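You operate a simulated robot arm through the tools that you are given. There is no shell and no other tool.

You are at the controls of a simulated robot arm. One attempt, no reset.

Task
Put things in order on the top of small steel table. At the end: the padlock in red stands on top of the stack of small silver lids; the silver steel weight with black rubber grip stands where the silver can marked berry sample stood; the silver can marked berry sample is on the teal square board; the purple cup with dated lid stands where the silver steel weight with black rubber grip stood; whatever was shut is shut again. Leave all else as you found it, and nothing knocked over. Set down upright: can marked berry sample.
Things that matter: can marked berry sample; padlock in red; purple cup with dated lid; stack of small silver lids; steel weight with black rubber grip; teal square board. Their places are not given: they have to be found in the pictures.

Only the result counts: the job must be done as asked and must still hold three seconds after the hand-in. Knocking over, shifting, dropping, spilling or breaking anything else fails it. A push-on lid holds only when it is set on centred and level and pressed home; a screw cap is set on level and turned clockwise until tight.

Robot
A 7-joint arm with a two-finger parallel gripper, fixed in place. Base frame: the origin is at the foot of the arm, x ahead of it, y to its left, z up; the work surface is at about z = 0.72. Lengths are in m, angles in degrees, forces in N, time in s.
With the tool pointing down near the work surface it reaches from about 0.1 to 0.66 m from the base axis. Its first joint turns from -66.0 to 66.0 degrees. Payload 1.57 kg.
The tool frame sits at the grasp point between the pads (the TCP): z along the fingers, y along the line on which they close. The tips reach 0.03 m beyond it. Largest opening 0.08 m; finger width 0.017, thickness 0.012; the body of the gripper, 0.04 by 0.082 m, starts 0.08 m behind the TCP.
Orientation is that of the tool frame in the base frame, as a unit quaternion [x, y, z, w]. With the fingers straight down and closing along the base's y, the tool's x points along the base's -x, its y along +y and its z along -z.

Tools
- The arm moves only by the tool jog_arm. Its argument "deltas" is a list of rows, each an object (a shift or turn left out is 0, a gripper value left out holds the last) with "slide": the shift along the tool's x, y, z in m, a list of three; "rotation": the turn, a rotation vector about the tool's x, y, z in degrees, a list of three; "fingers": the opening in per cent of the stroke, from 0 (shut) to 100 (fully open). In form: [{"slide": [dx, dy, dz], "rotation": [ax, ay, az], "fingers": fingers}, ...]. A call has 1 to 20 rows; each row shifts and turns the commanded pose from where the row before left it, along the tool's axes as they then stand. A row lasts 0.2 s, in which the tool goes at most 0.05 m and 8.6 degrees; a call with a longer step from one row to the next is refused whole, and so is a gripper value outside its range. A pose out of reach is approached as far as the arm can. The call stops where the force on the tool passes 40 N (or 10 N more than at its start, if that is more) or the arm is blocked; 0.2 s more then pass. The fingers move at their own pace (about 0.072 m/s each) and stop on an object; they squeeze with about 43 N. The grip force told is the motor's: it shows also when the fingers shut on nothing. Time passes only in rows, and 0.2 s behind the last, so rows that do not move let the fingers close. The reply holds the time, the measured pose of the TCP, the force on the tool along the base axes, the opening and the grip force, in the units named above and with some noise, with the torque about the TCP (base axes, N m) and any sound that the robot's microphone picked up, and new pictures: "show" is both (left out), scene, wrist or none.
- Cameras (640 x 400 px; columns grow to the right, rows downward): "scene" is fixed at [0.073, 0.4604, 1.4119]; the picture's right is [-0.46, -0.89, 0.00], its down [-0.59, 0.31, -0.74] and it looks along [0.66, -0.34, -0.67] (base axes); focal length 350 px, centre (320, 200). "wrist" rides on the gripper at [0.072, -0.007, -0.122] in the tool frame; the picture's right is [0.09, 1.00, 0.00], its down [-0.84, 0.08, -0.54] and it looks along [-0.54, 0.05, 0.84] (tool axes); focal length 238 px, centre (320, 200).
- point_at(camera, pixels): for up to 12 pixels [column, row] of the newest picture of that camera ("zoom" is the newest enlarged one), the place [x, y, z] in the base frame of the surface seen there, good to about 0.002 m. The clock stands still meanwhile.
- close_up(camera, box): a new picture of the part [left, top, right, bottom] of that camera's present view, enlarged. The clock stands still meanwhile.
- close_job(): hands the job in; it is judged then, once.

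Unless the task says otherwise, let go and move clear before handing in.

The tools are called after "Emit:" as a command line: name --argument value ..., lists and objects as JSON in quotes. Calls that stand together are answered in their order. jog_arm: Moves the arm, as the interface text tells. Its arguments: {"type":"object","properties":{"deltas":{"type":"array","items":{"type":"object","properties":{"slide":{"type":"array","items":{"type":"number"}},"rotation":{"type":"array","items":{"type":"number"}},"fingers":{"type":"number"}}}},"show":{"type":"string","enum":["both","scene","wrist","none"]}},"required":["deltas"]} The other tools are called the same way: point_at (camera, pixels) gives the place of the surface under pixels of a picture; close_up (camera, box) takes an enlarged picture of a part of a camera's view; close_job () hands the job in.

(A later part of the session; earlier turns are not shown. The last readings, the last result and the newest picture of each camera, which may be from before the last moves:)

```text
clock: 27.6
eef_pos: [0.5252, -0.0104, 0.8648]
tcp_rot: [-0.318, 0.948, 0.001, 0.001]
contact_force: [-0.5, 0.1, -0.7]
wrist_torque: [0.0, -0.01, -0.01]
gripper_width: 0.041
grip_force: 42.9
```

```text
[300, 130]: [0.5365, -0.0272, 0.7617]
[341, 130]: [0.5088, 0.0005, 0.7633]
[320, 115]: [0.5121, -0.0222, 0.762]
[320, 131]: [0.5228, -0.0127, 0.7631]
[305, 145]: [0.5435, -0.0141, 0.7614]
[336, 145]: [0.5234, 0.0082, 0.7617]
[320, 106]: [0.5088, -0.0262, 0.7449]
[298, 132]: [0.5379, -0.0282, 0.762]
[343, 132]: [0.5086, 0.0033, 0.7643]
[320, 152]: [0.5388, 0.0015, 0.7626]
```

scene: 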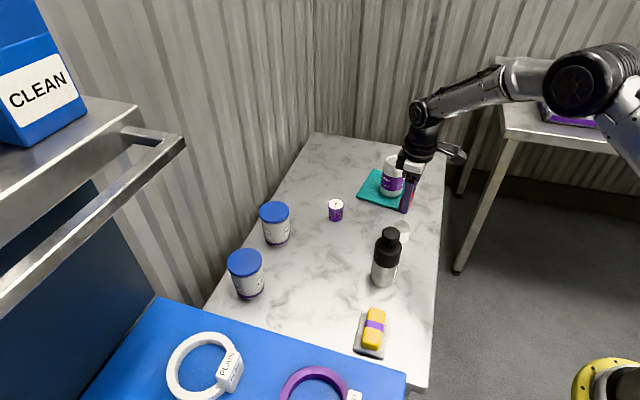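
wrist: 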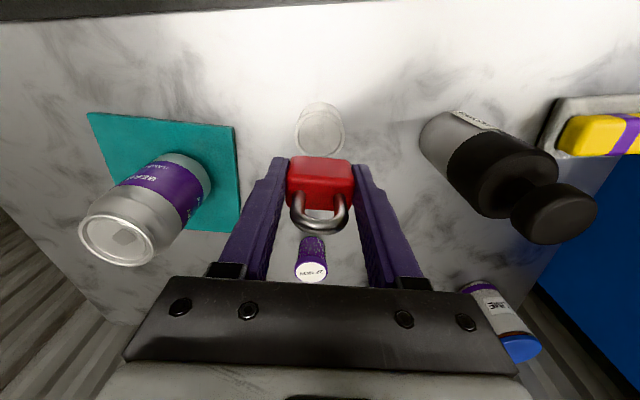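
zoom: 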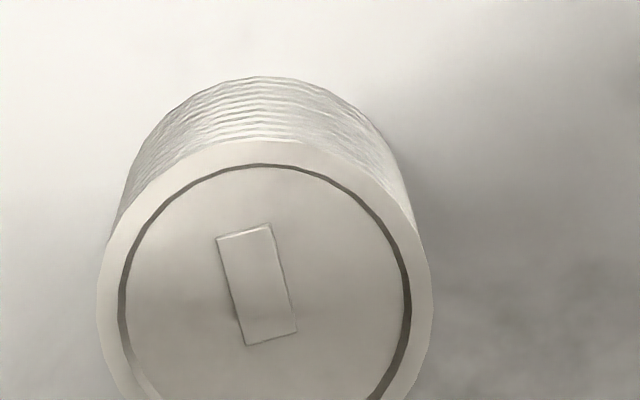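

The stack's top centre is about (0.5235, -0.012), and the padlock is centred in the grip. I'll shift 3 mm and lower to just above the stack (contact expected near z≈0.799).

Emit:
jog_arm --deltas '[{"slide": [0.0028, -0.0006, 0]}, {"slide": [0, 0, 0.02]}, {"slide": [0, 0, 0.02]}, {"slide": [0, 0, 0.014]}, {"slide": [0, 0, 0]}, {"slide": [0, 0, 0]}]' --show "both"

Emit:
close_up --camera "scene" --box '[352, 170, 464, 240]'

Emit:
close_up --camera "wrist" --box '[256, 120, 384, 200]'

```text
clock: 29.0
eef_pos: [0.5245, -0.0133, 0.8098]
tcp_rot: [-0.317, 0.948, 0.001, 0.001]
contact_force: [-0.6, 0.7, -1.3]
wrist_torque: [0.01, 0.02, -0.01]
gripper_width: 0.0409
grip_force: 43.2
```

scene: 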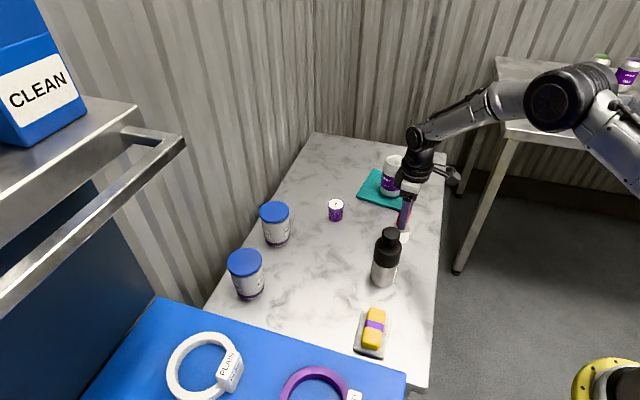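
wrist: 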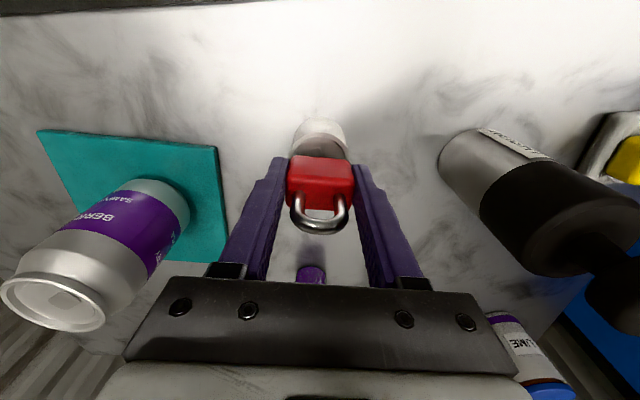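

```text
5.71 times, centred on (408, 205) of scene
```

zoom: 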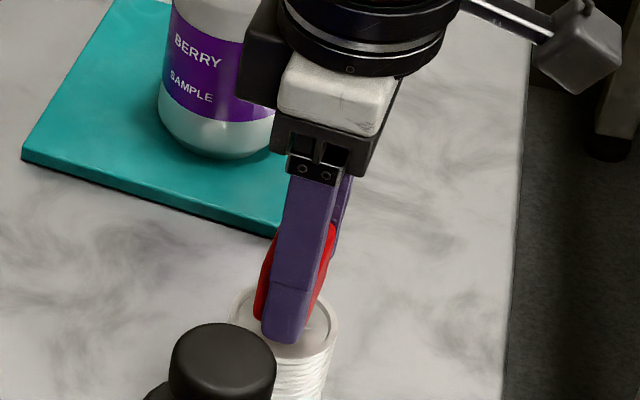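

```text
5.00 times, centred on (320, 160) of wrist
```

zoom: 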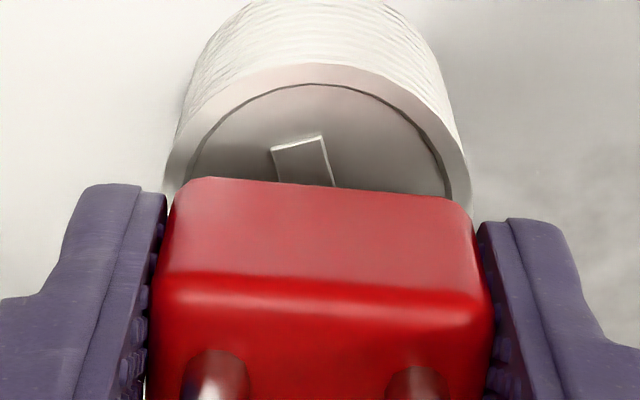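

The padlock bottom hovers about 1 cm above the lids, laterally centred. I'll check the fore-aft alignment with points on the visible rim.

Emit:
point_at --camera "wrist" --pixels '[[318, 134], [290.5, 156], [349, 156], [316, 152], [303, 137], [336, 138]]'

Emit:
point_at --camera "scene" --pixels '[[408.5, 228], [395, 221.5], [409.5, 225]]'

```text
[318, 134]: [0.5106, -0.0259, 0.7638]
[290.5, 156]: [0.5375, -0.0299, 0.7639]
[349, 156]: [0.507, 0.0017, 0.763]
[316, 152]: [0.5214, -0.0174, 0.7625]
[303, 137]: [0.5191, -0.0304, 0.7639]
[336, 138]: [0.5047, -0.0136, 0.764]
```

```text
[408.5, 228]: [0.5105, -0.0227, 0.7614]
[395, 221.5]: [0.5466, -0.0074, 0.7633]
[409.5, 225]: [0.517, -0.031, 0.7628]
```

The rim fit gives the stack centre at about (0.526, -0.0105), so I'll shift about 2.5 mm outward. Then I'll lower in small steps and watch the force.

Emit:
jog_arm --deltas '[{"slide": [-0.0023, 0.0008, 0]}, {"slide": [0, 0, 0.005]}, {"slide": [0, 0, 0]}]' --show "none"

Emit:
jog_arm --deltas '[{"slide": [0, 0, 0.0015]}, {"slide": [0, 0, 0]}]' --show "none"

Emit:
jog_arm --deltas '[{"slide": [0, 0, 0.0015]}, {"slide": [0, 0, 0]}]' --show "wrist"

```text
clock: 29.8
eef_pos: [0.5244, -0.0096, 0.8057]
tcp_rot: [-0.318, 0.948, 0.0, 0.001]
contact_force: [0.3, 0.3, 0.0]
wrist_torque: [0.02, 0.01, 0.02]
gripper_width: 0.041
grip_force: 42.5
```

```text
clock: 30.4
eef_pos: [0.5254, -0.0092, 0.8019]
tcp_rot: [-0.317, 0.948, 0.0, 0.002]
contact_force: [0.1, 0.1, -0.7]
wrist_torque: [-0.02, -0.01, 0.0]
gripper_width: 0.0407
grip_force: 42.8
```

```text
clock: 31.0
eef_pos: [0.526, -0.0095, 0.8011]
tcp_rot: [-0.318, 0.948, 0.0, 0.001]
contact_force: [-0.2, 0.8, -1.4]
wrist_torque: [0.04, 0.02, -0.01]
gripper_width: 0.0412
grip_force: 43.0
```

wrist: 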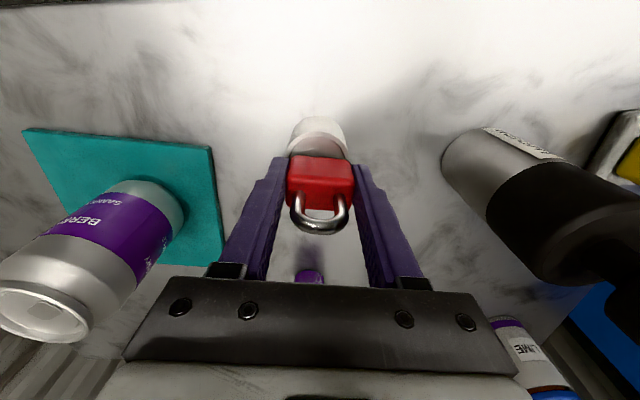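

No contact yet at z≈0.801 and the padlock looks level over the stack. Continuing in 1 mm steps.

Emit:
jog_arm --deltas '[{"slide": [0, 0, 0.001]}, {"slide": [0, 0, 0]}]' --show "none"

Emit:
jog_arm --deltas '[{"slide": [0, 0, 0.001]}, {"slide": [0, 0, 0]}]' --show "none"

Emit:
close_up --camera "wrist" --box '[256, 110, 384, 190]'

```text
clock: 31.6
eef_pos: [0.5249, -0.0085, 0.8001]
tcp_rot: [-0.317, 0.948, 0.0, 0.001]
contact_force: [-0.5, 0.0, -1.5]
wrist_torque: [-0.01, 0.02, 0.0]
gripper_width: 0.0411
grip_force: 42.9
```

```text
clock: 32.2
eef_pos: [0.5259, -0.011, 0.7996]
tcp_rot: [-0.317, 0.948, 0.0, 0.0]
contact_force: [0.5, 0.0, -2.1]
wrist_torque: [-0.01, -0.03, 0.0]
gripper_width: 0.041
grip_force: 43.0
```

```text
5.00 times, centred on (320, 150) of wrist
```

zoom: 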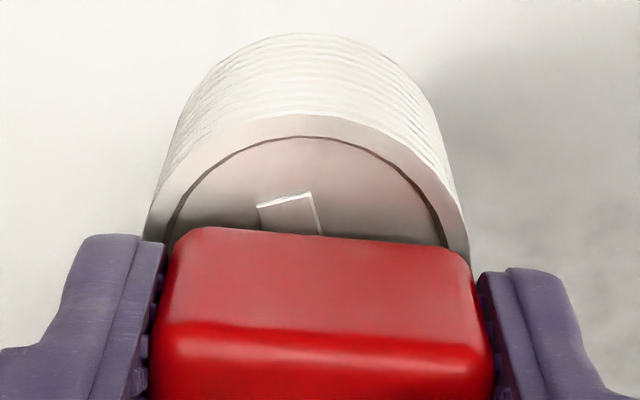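

Still no push-back (-2 N is just the padlock's weight and noise). Continuing down in 1 mm steps.

Emit:
jog_arm --deltas '[{"slide": [0, 0, 0.001]}, {"slide": [0, 0, 0]}]' --show "none"

Emit:
jog_arm --deltas '[{"slide": [0, 0, 0.001]}, {"slide": [0, 0, 0]}]' --show "none"

```text
clock: 32.8
eef_pos: [0.5255, -0.0091, 0.7994]
tcp_rot: [-0.317, 0.949, 0.001, 0.001]
contact_force: [1.2, 0.3, -0.9]
wrist_torque: [0.0, 0.02, -0.02]
gripper_width: 0.0411
grip_force: 43.0
```

```text
clock: 33.4
eef_pos: [0.5258, -0.009, 0.798]
tcp_rot: [-0.317, 0.948, 0.0, 0.001]
contact_force: [0.1, -0.5, -1.0]
wrist_torque: [0.0, 0.0, -0.03]
gripper_width: 0.0409
grip_force: 43.0
```

Readings still free; the contact should be within the next millimetre or two. Continuing gently.

Emit:
jog_arm --deltas '[{"slide": [0, 0, 0.0008]}, {"slide": [0, 0, 0]}]' --show "none"

Emit:
close_up --camera "scene" --box '[372, 190, 436, 230]'

Emit:
close_up --camera "wrist" --box '[280, 120, 360, 170]'

```text
clock: 34.0
eef_pos: [0.5252, -0.0088, 0.7972]
tcp_rot: [-0.318, 0.948, 0.001, 0.001]
contact_force: [-1.6, 0.7, 2.9]
wrist_torque: [0.06, 0.03, 0.01]
gripper_width: 0.0412
grip_force: 42.4
```

```text
10.00 times, centred on (404, 210) of scene
```

zoom: 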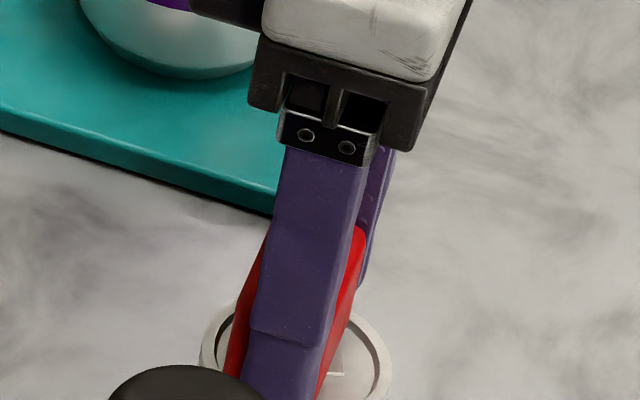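

```text
8.00 times, centred on (320, 145) of wrist
```

zoom: 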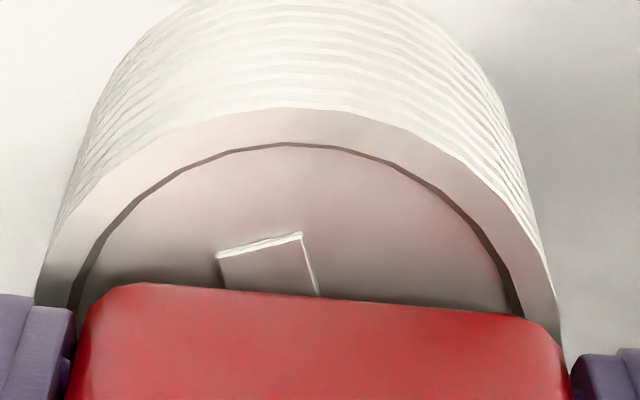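

Contact: the force jumped to +2.9 N at z=0.797 and the padlock is centred on the top lid. Opening the fingers gently.

Emit:
jog_arm --deltas '[{"fingers": 55}, {"slide": [0, 0, 0], "fingers": 60}, {"slide": [0, 0, 0], "fingers": 80}, {"slide": [0, 0, 0]}, {"slide": [0, 0, 0]}]' --show "wrist"

Emit:
close_up --camera "wrist" --box '[256, 110, 384, 190]'

```text
clock: 35.2
eef_pos: [0.5253, -0.0092, 0.7978]
tcp_rot: [-0.317, 0.949, 0.0, 0.001]
contact_force: [-0.3, 0.1, 0.2]
wrist_torque: [0.0, 0.01, 0.02]
gripper_width: 0.0637
grip_force: 0.0
```

wrist: 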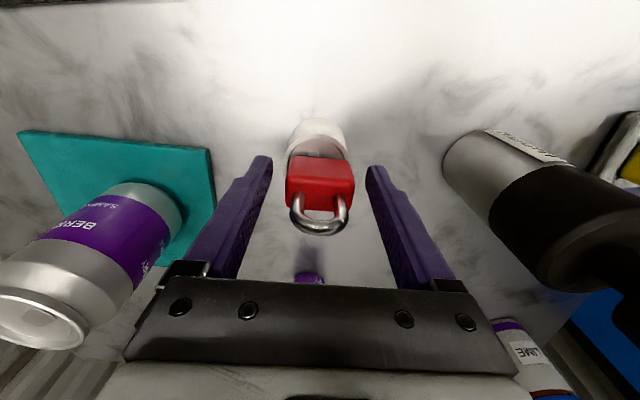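

```text
5.00 times, centred on (320, 150) of wrist
```

zoom: 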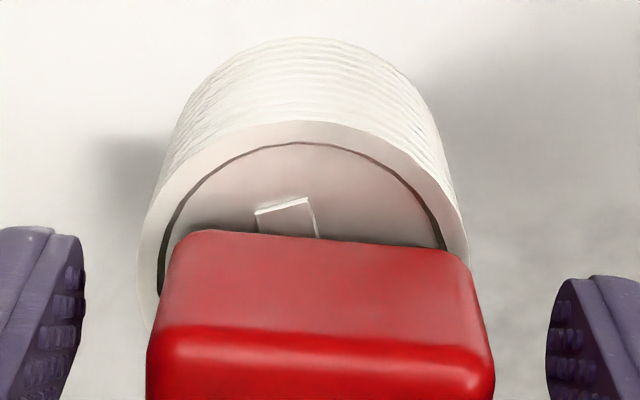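

The padlock stands by itself on the lids. Retreating straight up.

Emit:
jog_arm --deltas '[{"slide": [0, 0, -0.01]}, {"slide": [0, 0, -0.025]}, {"slide": [0, 0, -0.035]}, {"slide": [0, 0, -0.04]}, {"slide": [0, 0, -0.02]}, {"slide": [0, 0, 0]}]' --show "both"

Emit:
close_up --camera "wrist" --box '[272, 100, 368, 160]'

Emit:
close_up --camera "scene" --box '[350, 160, 446, 220]'

```text
clock: 36.6
eef_pos: [0.5254, -0.0081, 0.9294]
tcp_rot: [-0.317, 0.948, 0.0, 0.001]
contact_force: [0.1, 0.3, 0.2]
wrist_torque: [0.02, 0.0, -0.02]
gripper_width: 0.064
grip_force: 0.2
```

scene: 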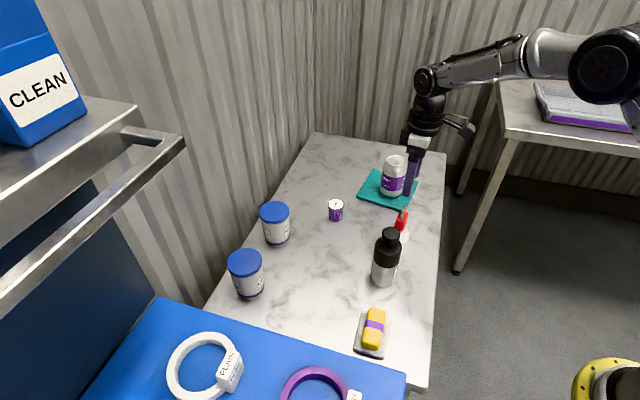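
wrist: 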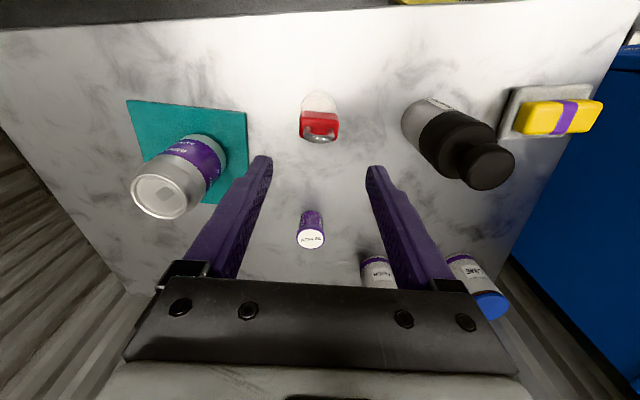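

```text
6.67 times, centred on (320, 130) of wrist
```

zoom: 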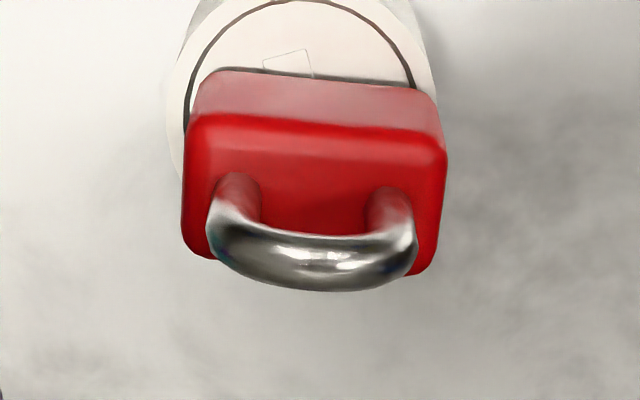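

```text
6.67 times, centred on (398, 190) of scene
```

zoom: 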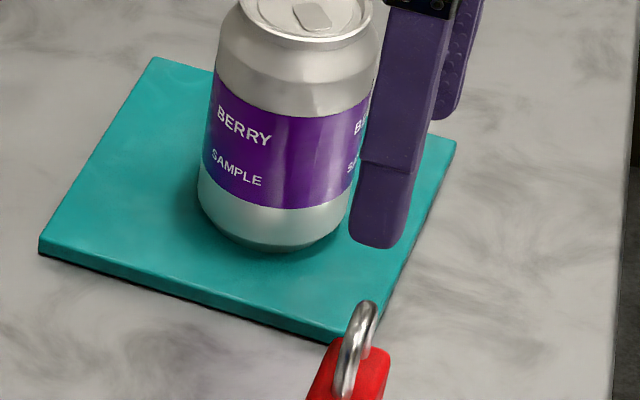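

The padlock stands on the lids, slightly off-centre but fully supported. Now the weight: I'll measure its profile (steel/black boundary near (436,128), shoulder, knob) from this oblique view.

Emit:
close_up --camera "wrist" --box '[390, 85, 534, 195]'

Emit:
point_at --camera "wrist" --pixels '[[488, 167], [472, 165], [505, 165], [488, 150], [488, 184], [455, 150], [440, 140], [430, 130], [420, 120], [448, 128], [436, 118], [465, 140]]'

Emit:
point_at --camera "scene" --pixels '[[389, 235], [389, 246], [385, 252], [385, 258], [385, 263], [385, 268], [385, 275], [385, 282], [374, 262], [397, 262], [389, 243], [389, 249]]'

```text
3.64 times, centred on (462, 140) of wrist
```

zoom: 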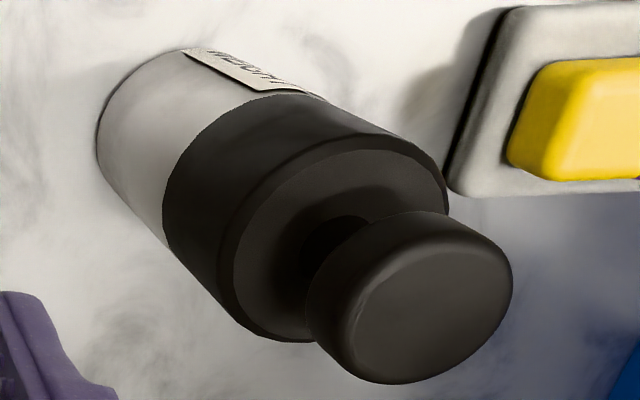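

```text
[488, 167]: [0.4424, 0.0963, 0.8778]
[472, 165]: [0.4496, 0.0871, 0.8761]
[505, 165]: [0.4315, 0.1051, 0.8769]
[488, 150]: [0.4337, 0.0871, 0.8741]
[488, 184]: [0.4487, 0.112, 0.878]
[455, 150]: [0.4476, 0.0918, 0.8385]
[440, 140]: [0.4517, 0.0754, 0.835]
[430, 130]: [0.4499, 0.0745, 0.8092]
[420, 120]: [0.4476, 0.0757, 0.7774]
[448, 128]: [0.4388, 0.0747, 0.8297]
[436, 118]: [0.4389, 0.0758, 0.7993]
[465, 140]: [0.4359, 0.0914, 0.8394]
```

```text
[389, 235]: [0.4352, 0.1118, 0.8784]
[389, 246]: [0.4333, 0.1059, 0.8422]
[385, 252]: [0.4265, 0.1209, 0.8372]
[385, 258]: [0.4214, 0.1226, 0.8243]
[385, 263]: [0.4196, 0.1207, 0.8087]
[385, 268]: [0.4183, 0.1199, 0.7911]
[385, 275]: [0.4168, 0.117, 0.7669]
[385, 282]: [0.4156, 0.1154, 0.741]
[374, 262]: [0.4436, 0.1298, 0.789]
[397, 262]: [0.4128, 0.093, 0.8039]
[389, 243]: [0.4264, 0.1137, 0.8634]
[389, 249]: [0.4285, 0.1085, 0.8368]
```

The weight's black grip runs from z≈0.795 to 0.838 with radius ≈0.030 and centre about (0.441, 0.103). I'll straighten the yaw and hover above it for a check.

Emit:
jog_arm --deltas '[{"rotation": [0, 0, 7.4], "fingers": 100}, {"rotation": [0, 0, 7.4]}, {"rotation": [0, 0, 7.4]}, {"rotation": [0, 0, 7.4]}, {"rotation": [0, 0, 7.4]}, {"slide": [0.0281, 0.037, -0.008]}, {"slide": [0.0281, 0.037, -0.008]}, {"slide": [0.0281, 0.037, -0.008]}, {"slide": [0, 0, 0]}, {"slide": [0, 0, 0]}]' --show "both"

```text
clock: 38.8
eef_pos: [0.4403, 0.1009, 0.9513]
tcp_rot: [0.0, 1.0, 0.001, 0.001]
contact_force: [0.2, 0.2, 0.5]
wrist_torque: [-0.02, 0.0, -0.01]
gripper_width: 0.08
grip_force: 0.1
```

scene: 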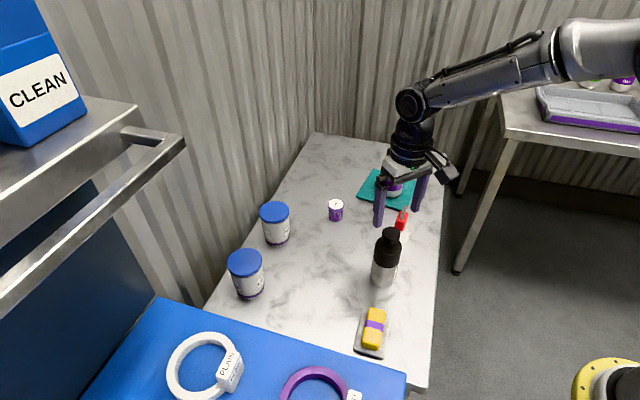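
wrist: 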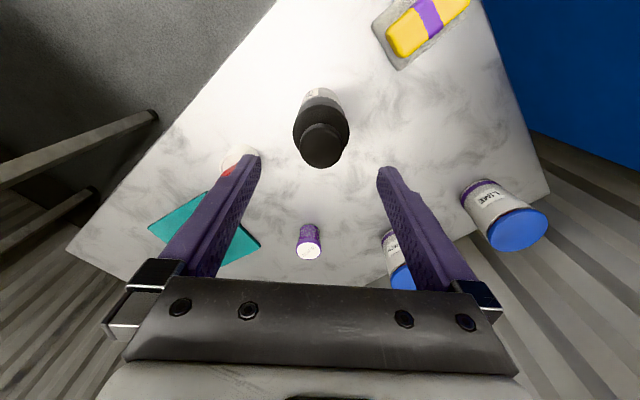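

The weight (321,128) is centred between the fingers. I'll zoom and measure it from here.

Emit:
close_up --camera "wrist" --box '[273, 80, 369, 175]'

Emit:
point_at --camera "wrist" --pixels '[[303, 146], [339, 146], [321, 130], [321, 163], [321, 146], [296, 120], [346, 120], [321, 118], [304, 100], [340, 100]]'

```text
4.21 times, centred on (321, 128) of wrist
```

zoom: 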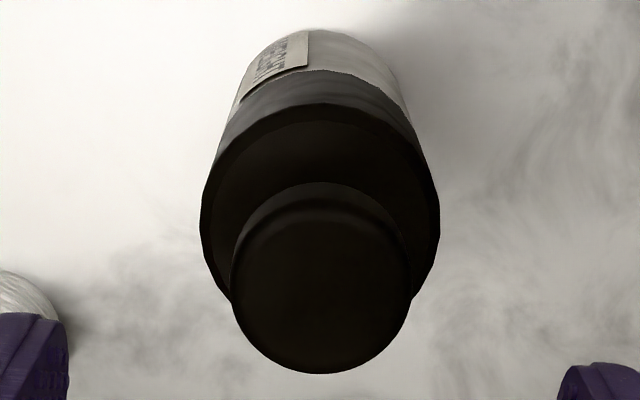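

```text
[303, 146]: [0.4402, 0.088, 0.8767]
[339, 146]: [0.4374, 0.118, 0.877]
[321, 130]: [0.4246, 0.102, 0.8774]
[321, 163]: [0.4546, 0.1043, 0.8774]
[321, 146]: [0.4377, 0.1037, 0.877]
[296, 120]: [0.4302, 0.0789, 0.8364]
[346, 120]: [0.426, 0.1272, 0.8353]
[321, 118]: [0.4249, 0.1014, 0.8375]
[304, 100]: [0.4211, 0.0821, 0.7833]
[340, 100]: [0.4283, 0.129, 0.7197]
```

Knob and shoulder agree on a centre of (0.441, 0.1033). Small correction, then descend to z≈0.82 so the pads cover the rubber grip.

Emit:
jog_arm --deltas '[{"slide": [-0.0012, 0.0015, 0]}, {"slide": [0, 0, 0.04]}, {"slide": [0, 0, 0.04]}, {"slide": [0, 0, 0.03]}, {"slide": [0, 0, 0.021]}, {"slide": [0, 0, 0]}, {"slide": [0, 0, 0]}]' --show "both"

```text
clock: 40.4
eef_pos: [0.4421, 0.1042, 0.8209]
tcp_rot: [0.0, 1.0, 0.001, 0.001]
contact_force: [1.6, 0.4, 0.5]
wrist_torque: [0.0, 0.01, 0.03]
gripper_width: 0.08
grip_force: 0.1
```

scene: 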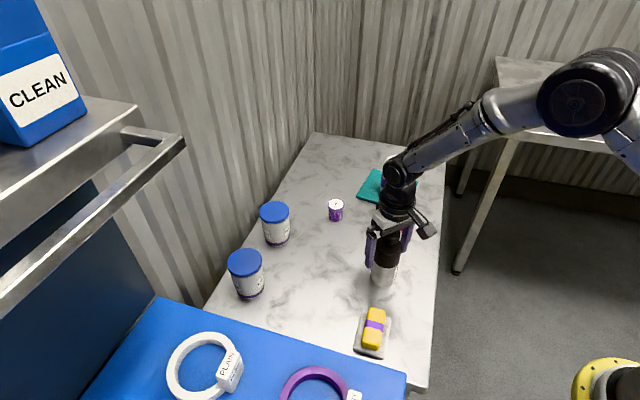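
wrist: 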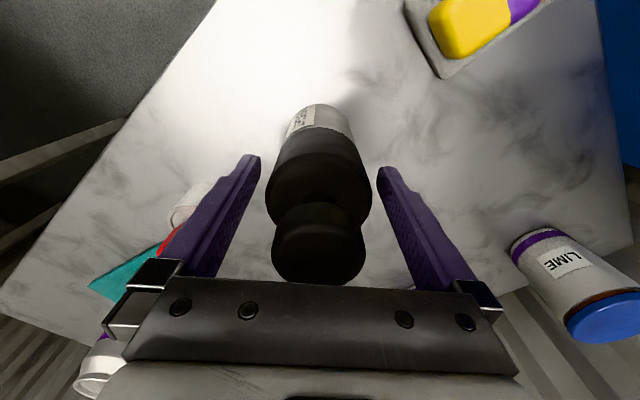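

The weight is centred between the pads. Closing, then lifting slightly to feel its weight.

Emit:
jog_arm --deltas '[{"fingers": 0}, {"slide": [0, 0, 0]}, {"slide": [0, 0, 0]}, {"slide": [0, 0, 0]}]' --show "none"

Emit:
jog_arm --deltas '[{"slide": [0, 0, -0.005]}, {"slide": [0, 0, -0.01]}, {"slide": [0, 0, -0.01]}, {"slide": [0, 0, 0]}]' --show "both"

```text
clock: 41.4
eef_pos: [0.4438, 0.1032, 0.8197]
tcp_rot: [-0.001, 1.0, 0.001, 0.001]
contact_force: [-0.3, -1.8, 0.3]
wrist_torque: [-0.03, -0.05, 0.0]
gripper_width: 0.057
grip_force: 43.5
```

```text
clock: 42.4
eef_pos: [0.4431, 0.1025, 0.8451]
tcp_rot: [0.0, 1.0, 0.001, 0.0]
contact_force: [0.8, 1.1, -1.6]
wrist_torque: [0.03, 0.0, -0.01]
gripper_width: 0.0571
grip_force: 43.7
```

scene: 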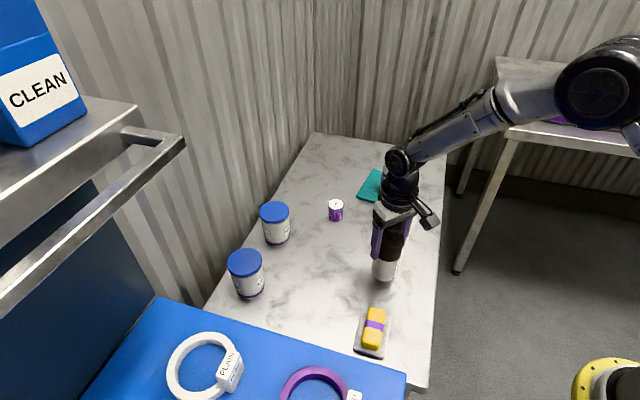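
wrist: 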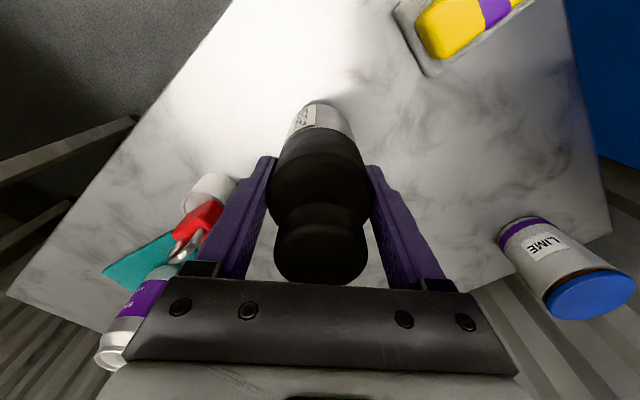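

The force shows only about -1.6 N, lighter than expected for a steel weight. I'll look closely at whether the whole body has left the table.

Emit:
close_up --camera "scene" --box '[340, 200, 452, 300]'

Emit:
close_up --camera "wrist" --box '[260, 80, 388, 160]'

Emit:
point_at --camera "scene" --pixels '[[384, 278], [384, 272], [384, 262], [384, 282]]'

```text
4.00 times, centred on (396, 250) of scene
```

zoom: 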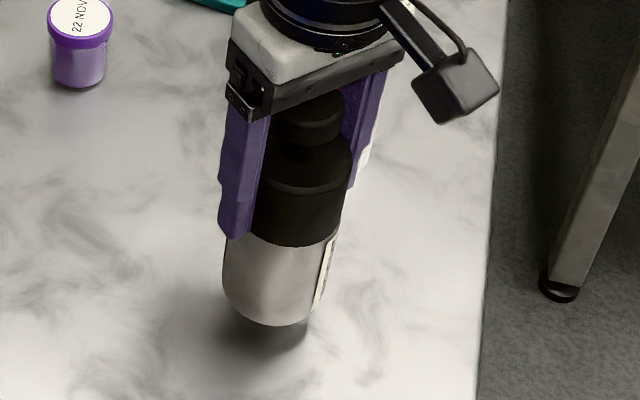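

```text
5.00 times, centred on (324, 120) of wrist
```

zoom: 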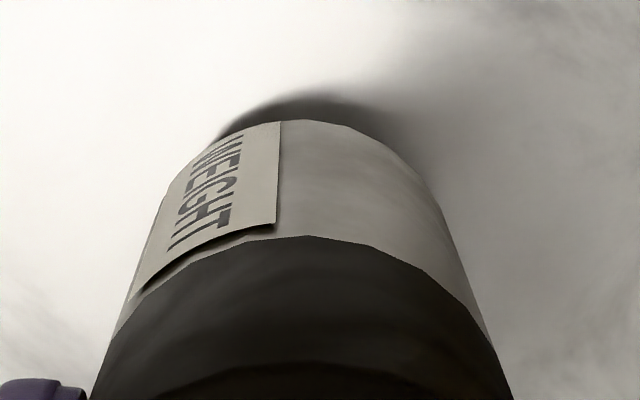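

```text
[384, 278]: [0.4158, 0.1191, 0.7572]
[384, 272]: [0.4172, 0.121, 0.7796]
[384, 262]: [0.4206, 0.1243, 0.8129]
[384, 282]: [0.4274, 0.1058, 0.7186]
```

The whole weight (label "WEIGHT") is off the table and held steady. I'll lift a bit more and carry it to the can's old place at (0.4705, 0.245).

Emit:
jog_arm --deltas '[{"slide": [0, 0, -0.02]}, {"slide": [0, 0, -0.01]}, {"slide": [-0.00725, 0.0356, 0]}, {"slide": [-0.00725, 0.0356, 0]}, {"slide": [-0.00725, 0.0356, 0]}, {"slide": [-0.00725, 0.0356, 0]}, {"slide": [0, 0, 0]}, {"slide": [0, 0, 0]}]' --show "both"

```text
clock: 44.2
eef_pos: [0.4707, 0.2474, 0.8758]
tcp_rot: [0.0, 1.0, 0.001, 0.001]
contact_force: [-0.4, -0.7, -3.1]
wrist_torque: [0.04, -0.01, -0.02]
gripper_width: 0.0571
grip_force: 43.0
```

scene: 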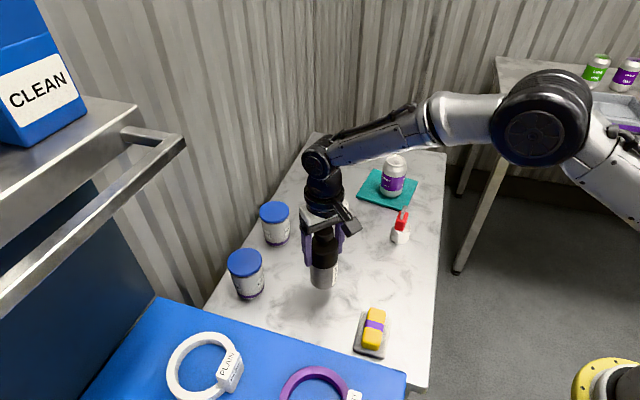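
wrist: 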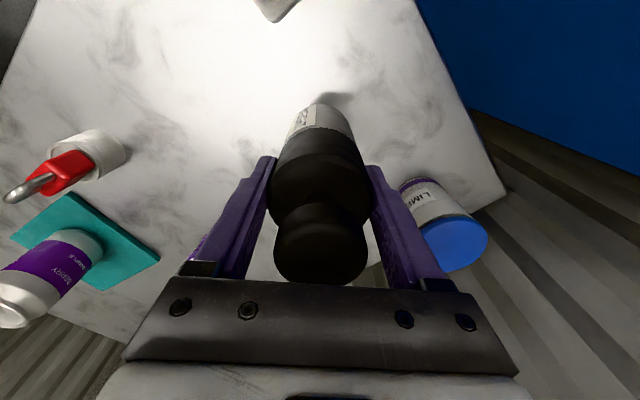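

The weight is above the target spot. Lowering to about 8 mm above the table, then stepping to contact (expected near z≈0.820).

Emit:
jog_arm --deltas '[{"slide": [0, -0.001, 0.02]}, {"slide": [0, 0, 0.02]}, {"slide": [0, 0, 0.01]}, {"slide": [0, 0, 0]}]' --show "none"

Emit:
jog_arm --deltas '[{"slide": [0, 0, 0.003]}, {"slide": [0, 0, 0]}]' --show "none"

Emit:
jog_arm --deltas '[{"slide": [0, 0, 0.0015]}, {"slide": [0, 0, 0]}]' --show "none"

```text
clock: 45.2
eef_pos: [0.4715, 0.2451, 0.8256]
tcp_rot: [0.0, 1.0, 0.001, 0.001]
contact_force: [0.2, -0.1, -2.7]
wrist_torque: [-0.01, -0.03, -0.01]
gripper_width: 0.0574
grip_force: 43.6
```

```text
clock: 45.8
eef_pos: [0.4713, 0.247, 0.8237]
tcp_rot: [0.0, 1.0, 0.0, 0.001]
contact_force: [-0.7, -0.4, -2.3]
wrist_torque: [0.0, 0.0, 0.01]
gripper_width: 0.0573
grip_force: 42.7
```

```text
clock: 46.4
eef_pos: [0.4708, 0.2442, 0.8207]
tcp_rot: [0.001, 1.0, 0.002, 0.001]
contact_force: [-0.1, -0.8, -2.7]
wrist_torque: [0.01, 0.03, -0.01]
gripper_width: 0.0573
grip_force: 43.3
```

Still free at z≈0.821. Continuing in 1 mm steps.

Emit:
jog_arm --deltas '[{"slide": [0, 0, 0.001]}, {"slide": [0, 0, 0]}]' --show "none"

Emit:
jog_arm --deltas '[{"slide": [0, 0, 0.001]}, {"slide": [0, 0, 0]}]' --show "none"

```text
clock: 47.0
eef_pos: [0.4716, 0.2439, 0.8197]
tcp_rot: [0.0, 1.0, 0.001, 0.001]
contact_force: [-0.1, 0.4, -2.1]
wrist_torque: [0.0, -0.01, 0.01]
gripper_width: 0.0571
grip_force: 43.2
```

```text
clock: 47.6
eef_pos: [0.4704, 0.2453, 0.821]
tcp_rot: [0.001, 1.0, 0.001, 0.002]
contact_force: [-2.8, -2.6, 7.5]
wrist_torque: [-0.1, 0.35, 0.07]
gripper_width: 0.0573
grip_force: 43.1
```

Contact at +7.5 N: the weight is on the table. Releasing and checking.

Emit:
jog_arm --deltas '[{"fingers": 100}, {"slide": [0, 0, 0]}, {"slide": [0, 0, 0]}]' --show "none"

Emit:
jog_arm --deltas '[{"slide": [0, 0, -0.01]}, {"slide": [0, 0, -0.025]}, {"slide": [0, 0, -0.035]}, {"slide": [0, 0, -0.04]}, {"slide": [0, 0, -0.02]}, {"slide": [0, 0, 0]}]' --show "both"

```text
clock: 48.4
eef_pos: [0.4708, 0.2452, 0.8206]
tcp_rot: [-0.001, 1.0, 0.002, 0.002]
contact_force: [0.6, -0.2, 0.0]
wrist_torque: [-0.02, -0.01, -0.03]
gripper_width: 0.0803
grip_force: 0.1
```

```text
clock: 49.8
eef_pos: [0.471, 0.244, 0.9501]
tcp_rot: [0.0, 1.0, 0.0, 0.001]
contact_force: [-0.7, 0.2, -0.2]
wrist_torque: [-0.02, -0.02, 0.03]
gripper_width: 0.0801
grip_force: 0.0
```

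scene: 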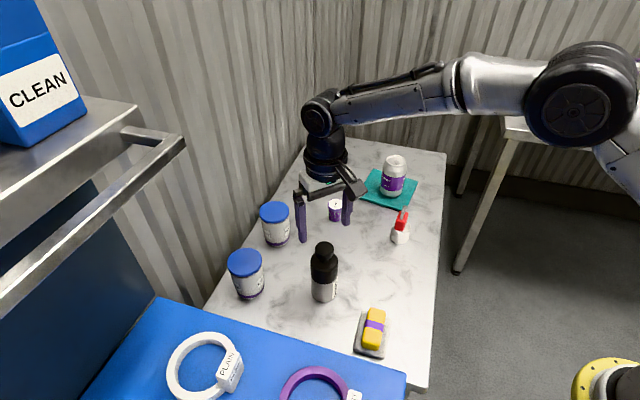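
wrist: 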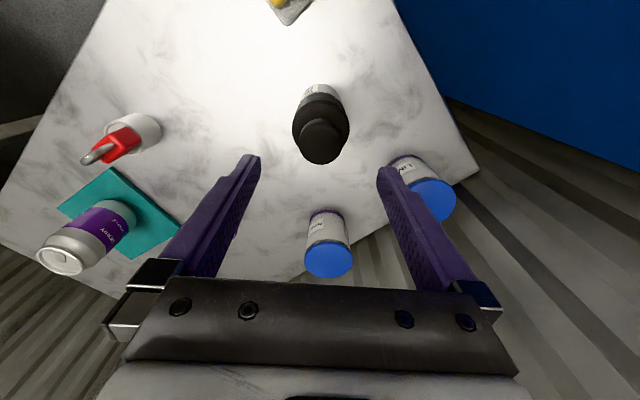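

The weight stands upright at the can's old place. I'll zoom in on the padlock stack and the cup from the scene camera before working on the cup.

Emit:
close_up --camera "scene" --box '[368, 195, 432, 250]'

Emit:
close_up --camera "scene" --box '[312, 190, 360, 230]'

Emit:
close_up --camera "wrist" --box '[70, 95, 190, 175]'

Emit:
point_at --camera "scene" --pixels '[[335, 203], [330, 203], [341, 203], [336, 209], [336, 213], [336, 219], [401, 222], [401, 234], [324, 248], [401, 228]]'

```text
7.27 times, centred on (400, 222) of scene
```

zoom: 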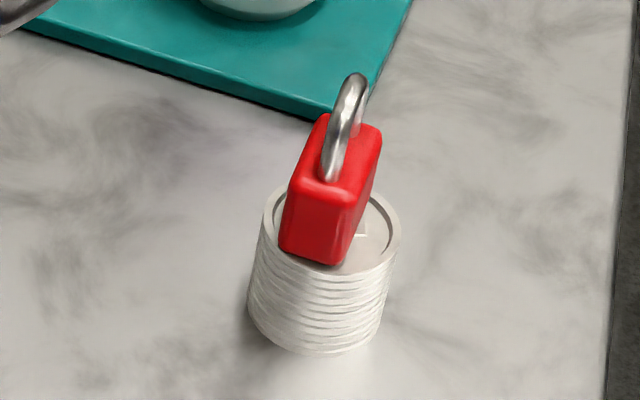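

```text
10.00 times, centred on (336, 210) of scene
```

zoom: 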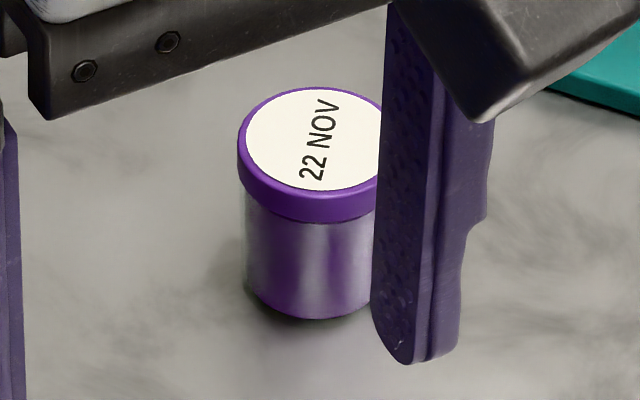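

```text
5.00 times, centred on (130, 135) of wrist
```

zoom: 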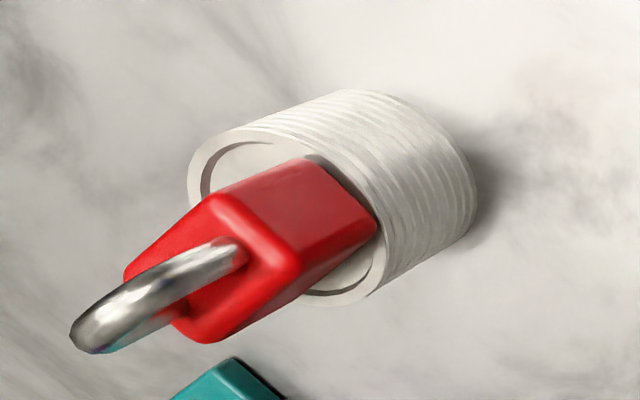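

```text
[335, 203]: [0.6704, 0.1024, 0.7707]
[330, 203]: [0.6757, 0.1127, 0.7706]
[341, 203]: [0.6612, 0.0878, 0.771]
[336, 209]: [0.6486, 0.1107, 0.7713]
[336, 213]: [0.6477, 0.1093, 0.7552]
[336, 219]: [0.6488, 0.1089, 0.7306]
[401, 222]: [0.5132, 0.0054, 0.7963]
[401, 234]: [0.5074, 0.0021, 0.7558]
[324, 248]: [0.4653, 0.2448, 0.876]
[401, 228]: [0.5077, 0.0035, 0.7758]
```

The padlock sits stably on the stack, and the cup's lid (22 NOV) is about 2 mm wider per side than its body. I'll grip the body below the lid with a 45° outward tilt: first move to a clear spot and tilt the hand.

Emit:
jog_arm --deltas '[{"slide": [-0.0097, -0.0467, 0.0067]}, {"slide": [-0.0097, -0.0467, 0.0067]}, {"slide": [-0.0097, -0.0467, 0.0067]}, {"rotation": [0, -7.5, 0]}, {"rotation": [0, -7.5, 0]}, {"rotation": [0, -7.5, 0]}, {"rotation": [0, -7.5, 0]}, {"rotation": [0, -7.5, 0]}, {"rotation": [0, -7.5, 0]}, {"slide": [0, 0, 0]}, {"slide": [0, 0, 0]}]' --show "both"

```text
clock: 52.2
eef_pos: [0.4989, 0.1053, 0.9287]
tcp_rot: [-0.001, 0.924, 0.001, 0.384]
contact_force: [0.2, -0.9, 0.4]
wrist_torque: [0.03, 0.01, 0.02]
gripper_width: 0.08
grip_force: 0.0
```

scene: 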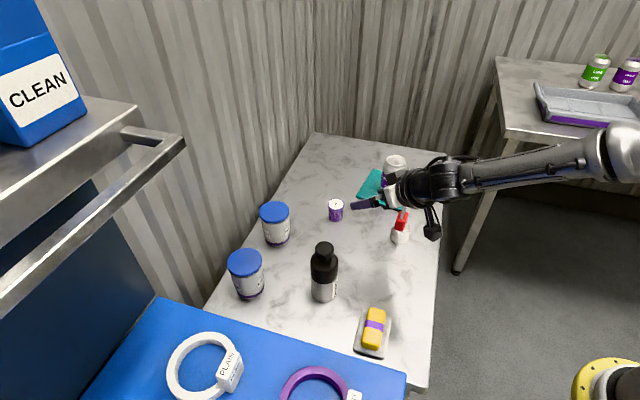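
wrist: 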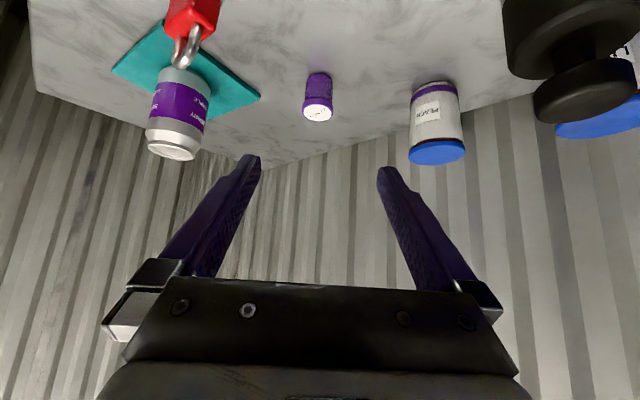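

The hand is tilted 45° and the cup (318,97) is straight ahead between the fingers. Measuring its axis and lid edge from here.

Emit:
close_up --camera "wrist" --box '[270, 60, 366, 130]'

Emit:
point_at --camera "wrist" --pixels '[[318, 112], [305, 112], [332, 112], [318, 119], [318, 106], [318, 99], [318, 90], [318, 80], [309, 85], [328, 85], [306, 100], [331, 100]]'

```text
5.71 times, centred on (318, 95) of wrist
```

zoom: 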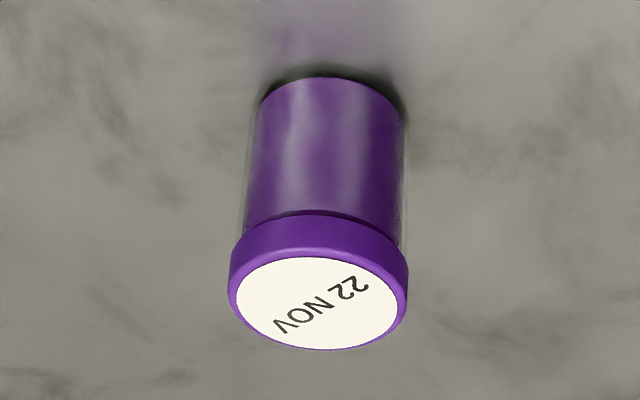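

```text
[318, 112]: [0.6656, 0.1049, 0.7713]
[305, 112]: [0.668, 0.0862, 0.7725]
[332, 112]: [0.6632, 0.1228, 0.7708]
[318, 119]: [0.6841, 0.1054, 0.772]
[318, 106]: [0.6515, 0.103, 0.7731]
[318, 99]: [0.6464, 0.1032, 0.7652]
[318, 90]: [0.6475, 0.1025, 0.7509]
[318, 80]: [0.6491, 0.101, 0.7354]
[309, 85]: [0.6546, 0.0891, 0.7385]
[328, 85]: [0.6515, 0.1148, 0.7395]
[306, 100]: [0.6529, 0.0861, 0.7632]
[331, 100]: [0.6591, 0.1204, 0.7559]
```

The cup axis is at about (0.668, 0.1045), with the lid's lower edge at z≈0.762. I'll move onto the 45° approach line and come halfway in.

Emit:
jog_arm --deltas '[{"slide": [0.0056, -0.0003, 0.0449]}, {"slide": [0.0056, -0.0003, 0.0449]}, {"slide": [0.0056, -0.0002, 0.0449]}, {"slide": [0, 0, 0.04]}, {"slide": [0, 0, 0]}, {"slide": [0, 0, 0]}]' --show "both"

```text
clock: 53.6
eef_pos: [0.612, 0.1016, 0.7934]
tcp_rot: [0.0, 0.923, 0.001, 0.384]
contact_force: [-0.3, 1.1, 0.0]
wrist_torque: [0.0, -0.01, -0.01]
gripper_width: 0.0801
grip_force: 0.0
```

scene: 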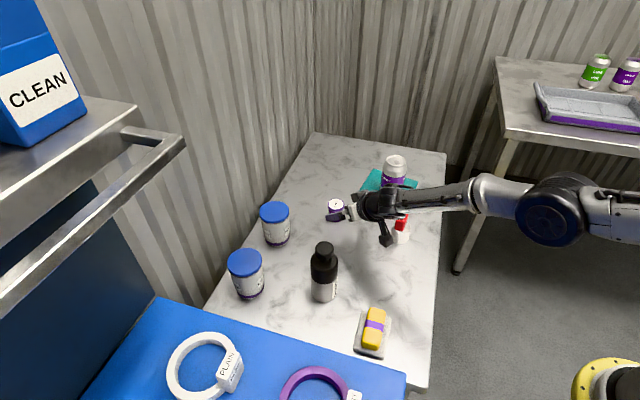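
wrist: 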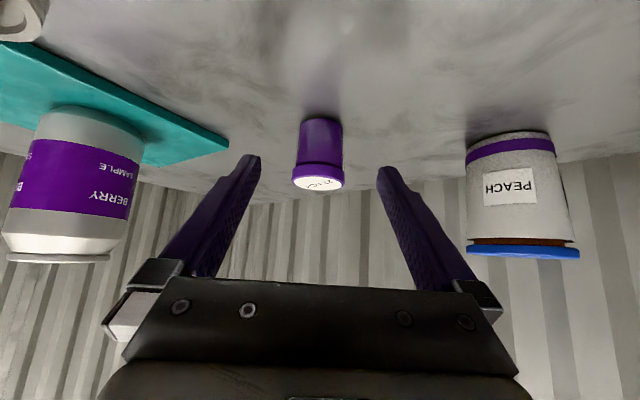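

The cup (320,155) is between the fingers, about 6 cm further on. I'll check clearance around the padlock stack and the wrist before going in.

Emit:
close_up --camera "scene" --box '[310, 170, 438, 250]'

Emit:
point_at --camera "wrist" --pixels '[[320, 140], [302, 140], [340, 140], [320, 168], [296, 168], [342, 168], [320, 180], [320, 125]]'

```text
5.00 times, centred on (374, 210) of scene
```

zoom: 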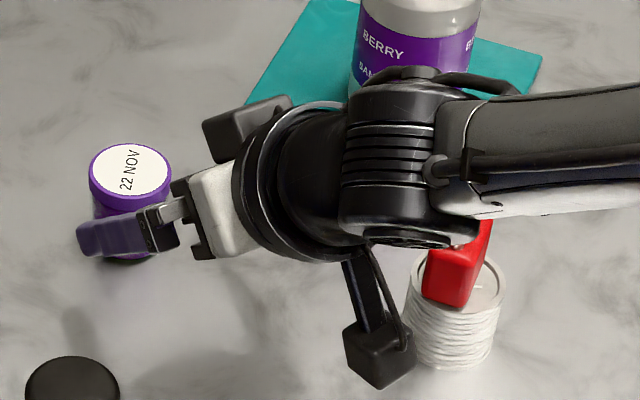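

```text
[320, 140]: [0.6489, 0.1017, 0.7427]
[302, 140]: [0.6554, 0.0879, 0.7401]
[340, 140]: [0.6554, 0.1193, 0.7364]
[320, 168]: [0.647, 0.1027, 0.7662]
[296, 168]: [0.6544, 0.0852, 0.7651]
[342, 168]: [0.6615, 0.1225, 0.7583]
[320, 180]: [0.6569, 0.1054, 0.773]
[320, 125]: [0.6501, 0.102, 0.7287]
```

The wrist housing and the camera box (387,241) appear close to the padlock in this projection. I'll measure their true positions before continuing.

Emit:
point_at --camera "scene" --pixels '[[394, 217], [400, 215], [387, 241], [392, 243], [382, 228], [410, 211], [425, 208], [383, 195], [375, 210], [403, 219], [402, 225], [362, 205]]'

```text
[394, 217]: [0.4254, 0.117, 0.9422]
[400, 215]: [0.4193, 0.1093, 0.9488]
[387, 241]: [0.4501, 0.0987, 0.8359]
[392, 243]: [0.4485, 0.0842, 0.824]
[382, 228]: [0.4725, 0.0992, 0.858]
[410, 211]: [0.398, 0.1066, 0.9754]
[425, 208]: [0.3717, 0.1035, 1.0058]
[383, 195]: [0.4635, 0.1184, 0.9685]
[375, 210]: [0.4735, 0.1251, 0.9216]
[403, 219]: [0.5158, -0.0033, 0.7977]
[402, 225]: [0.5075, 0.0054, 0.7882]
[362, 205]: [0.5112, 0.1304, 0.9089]
```

Everything is well clear (wrist at y≈0.11, z>0.92; padlock at y≈0, z<0.83). Sliding in the last 59 mm along the tool axis so the pads straddle the cup body below the lid.

Emit:
jog_arm --deltas '[{"slide": [0.0005, 0.0005, 0.025]}, {"slide": [0.0005, 0.0005, 0.02]}, {"slide": [0, 0, 0.012]}, {"slide": [0, 0, 0]}, {"slide": [0, 0, 0]}]' --show "both"

Emit:
close_up --camera "scene" --box '[300, 180, 380, 240]'

Emit:
close_up --camera "wrist" --box '[240, 100, 400, 220]'

```text
clock: 54.8
eef_pos: [0.6538, 0.1038, 0.7536]
tcp_rot: [0.001, 0.924, 0.0, 0.383]
contact_force: [-0.5, -0.8, 0.6]
wrist_torque: [0.03, 0.01, 0.0]
gripper_width: 0.0801
grip_force: 0.1
```

scene: 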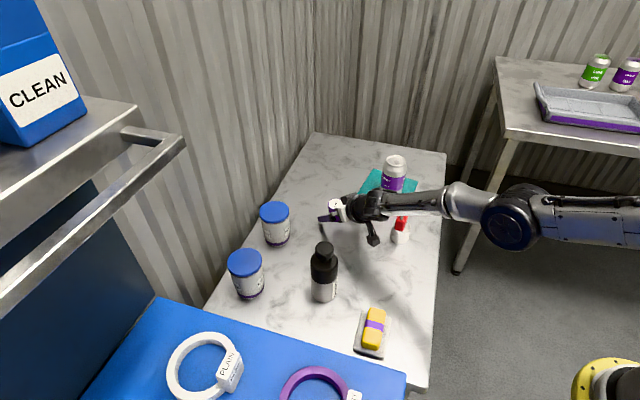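
wrist: 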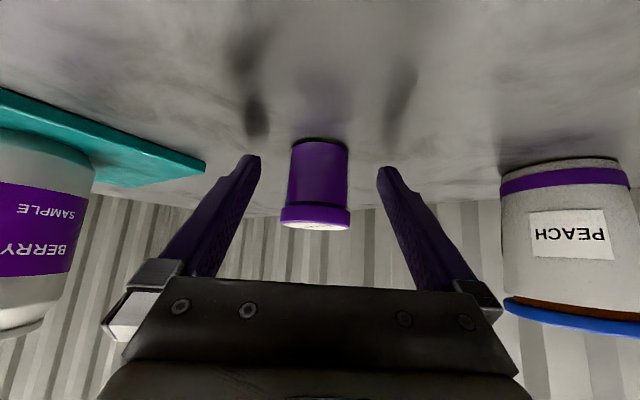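

```text
6.67 times, centred on (340, 210) of scene
```

zoom: 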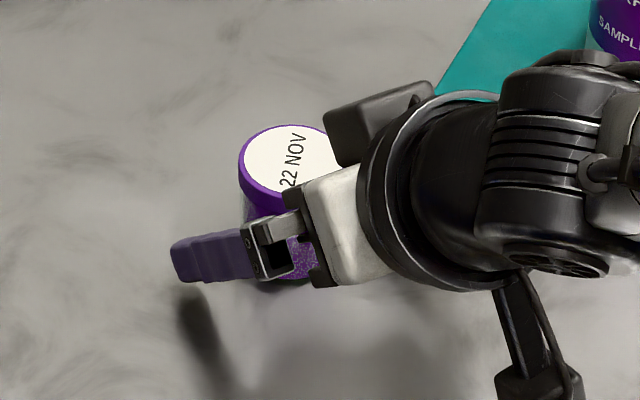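

```text
3.33 times, centred on (320, 160) of wrist
```

zoom: 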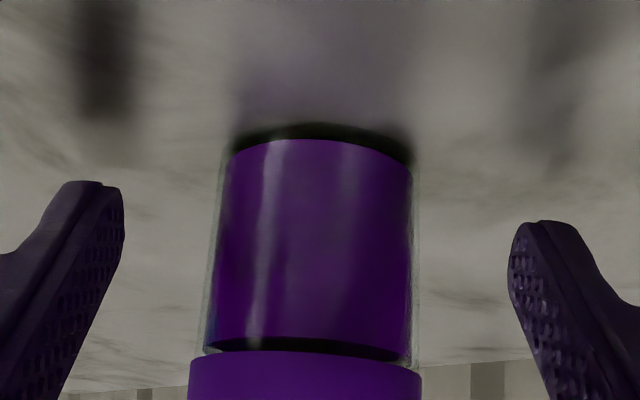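

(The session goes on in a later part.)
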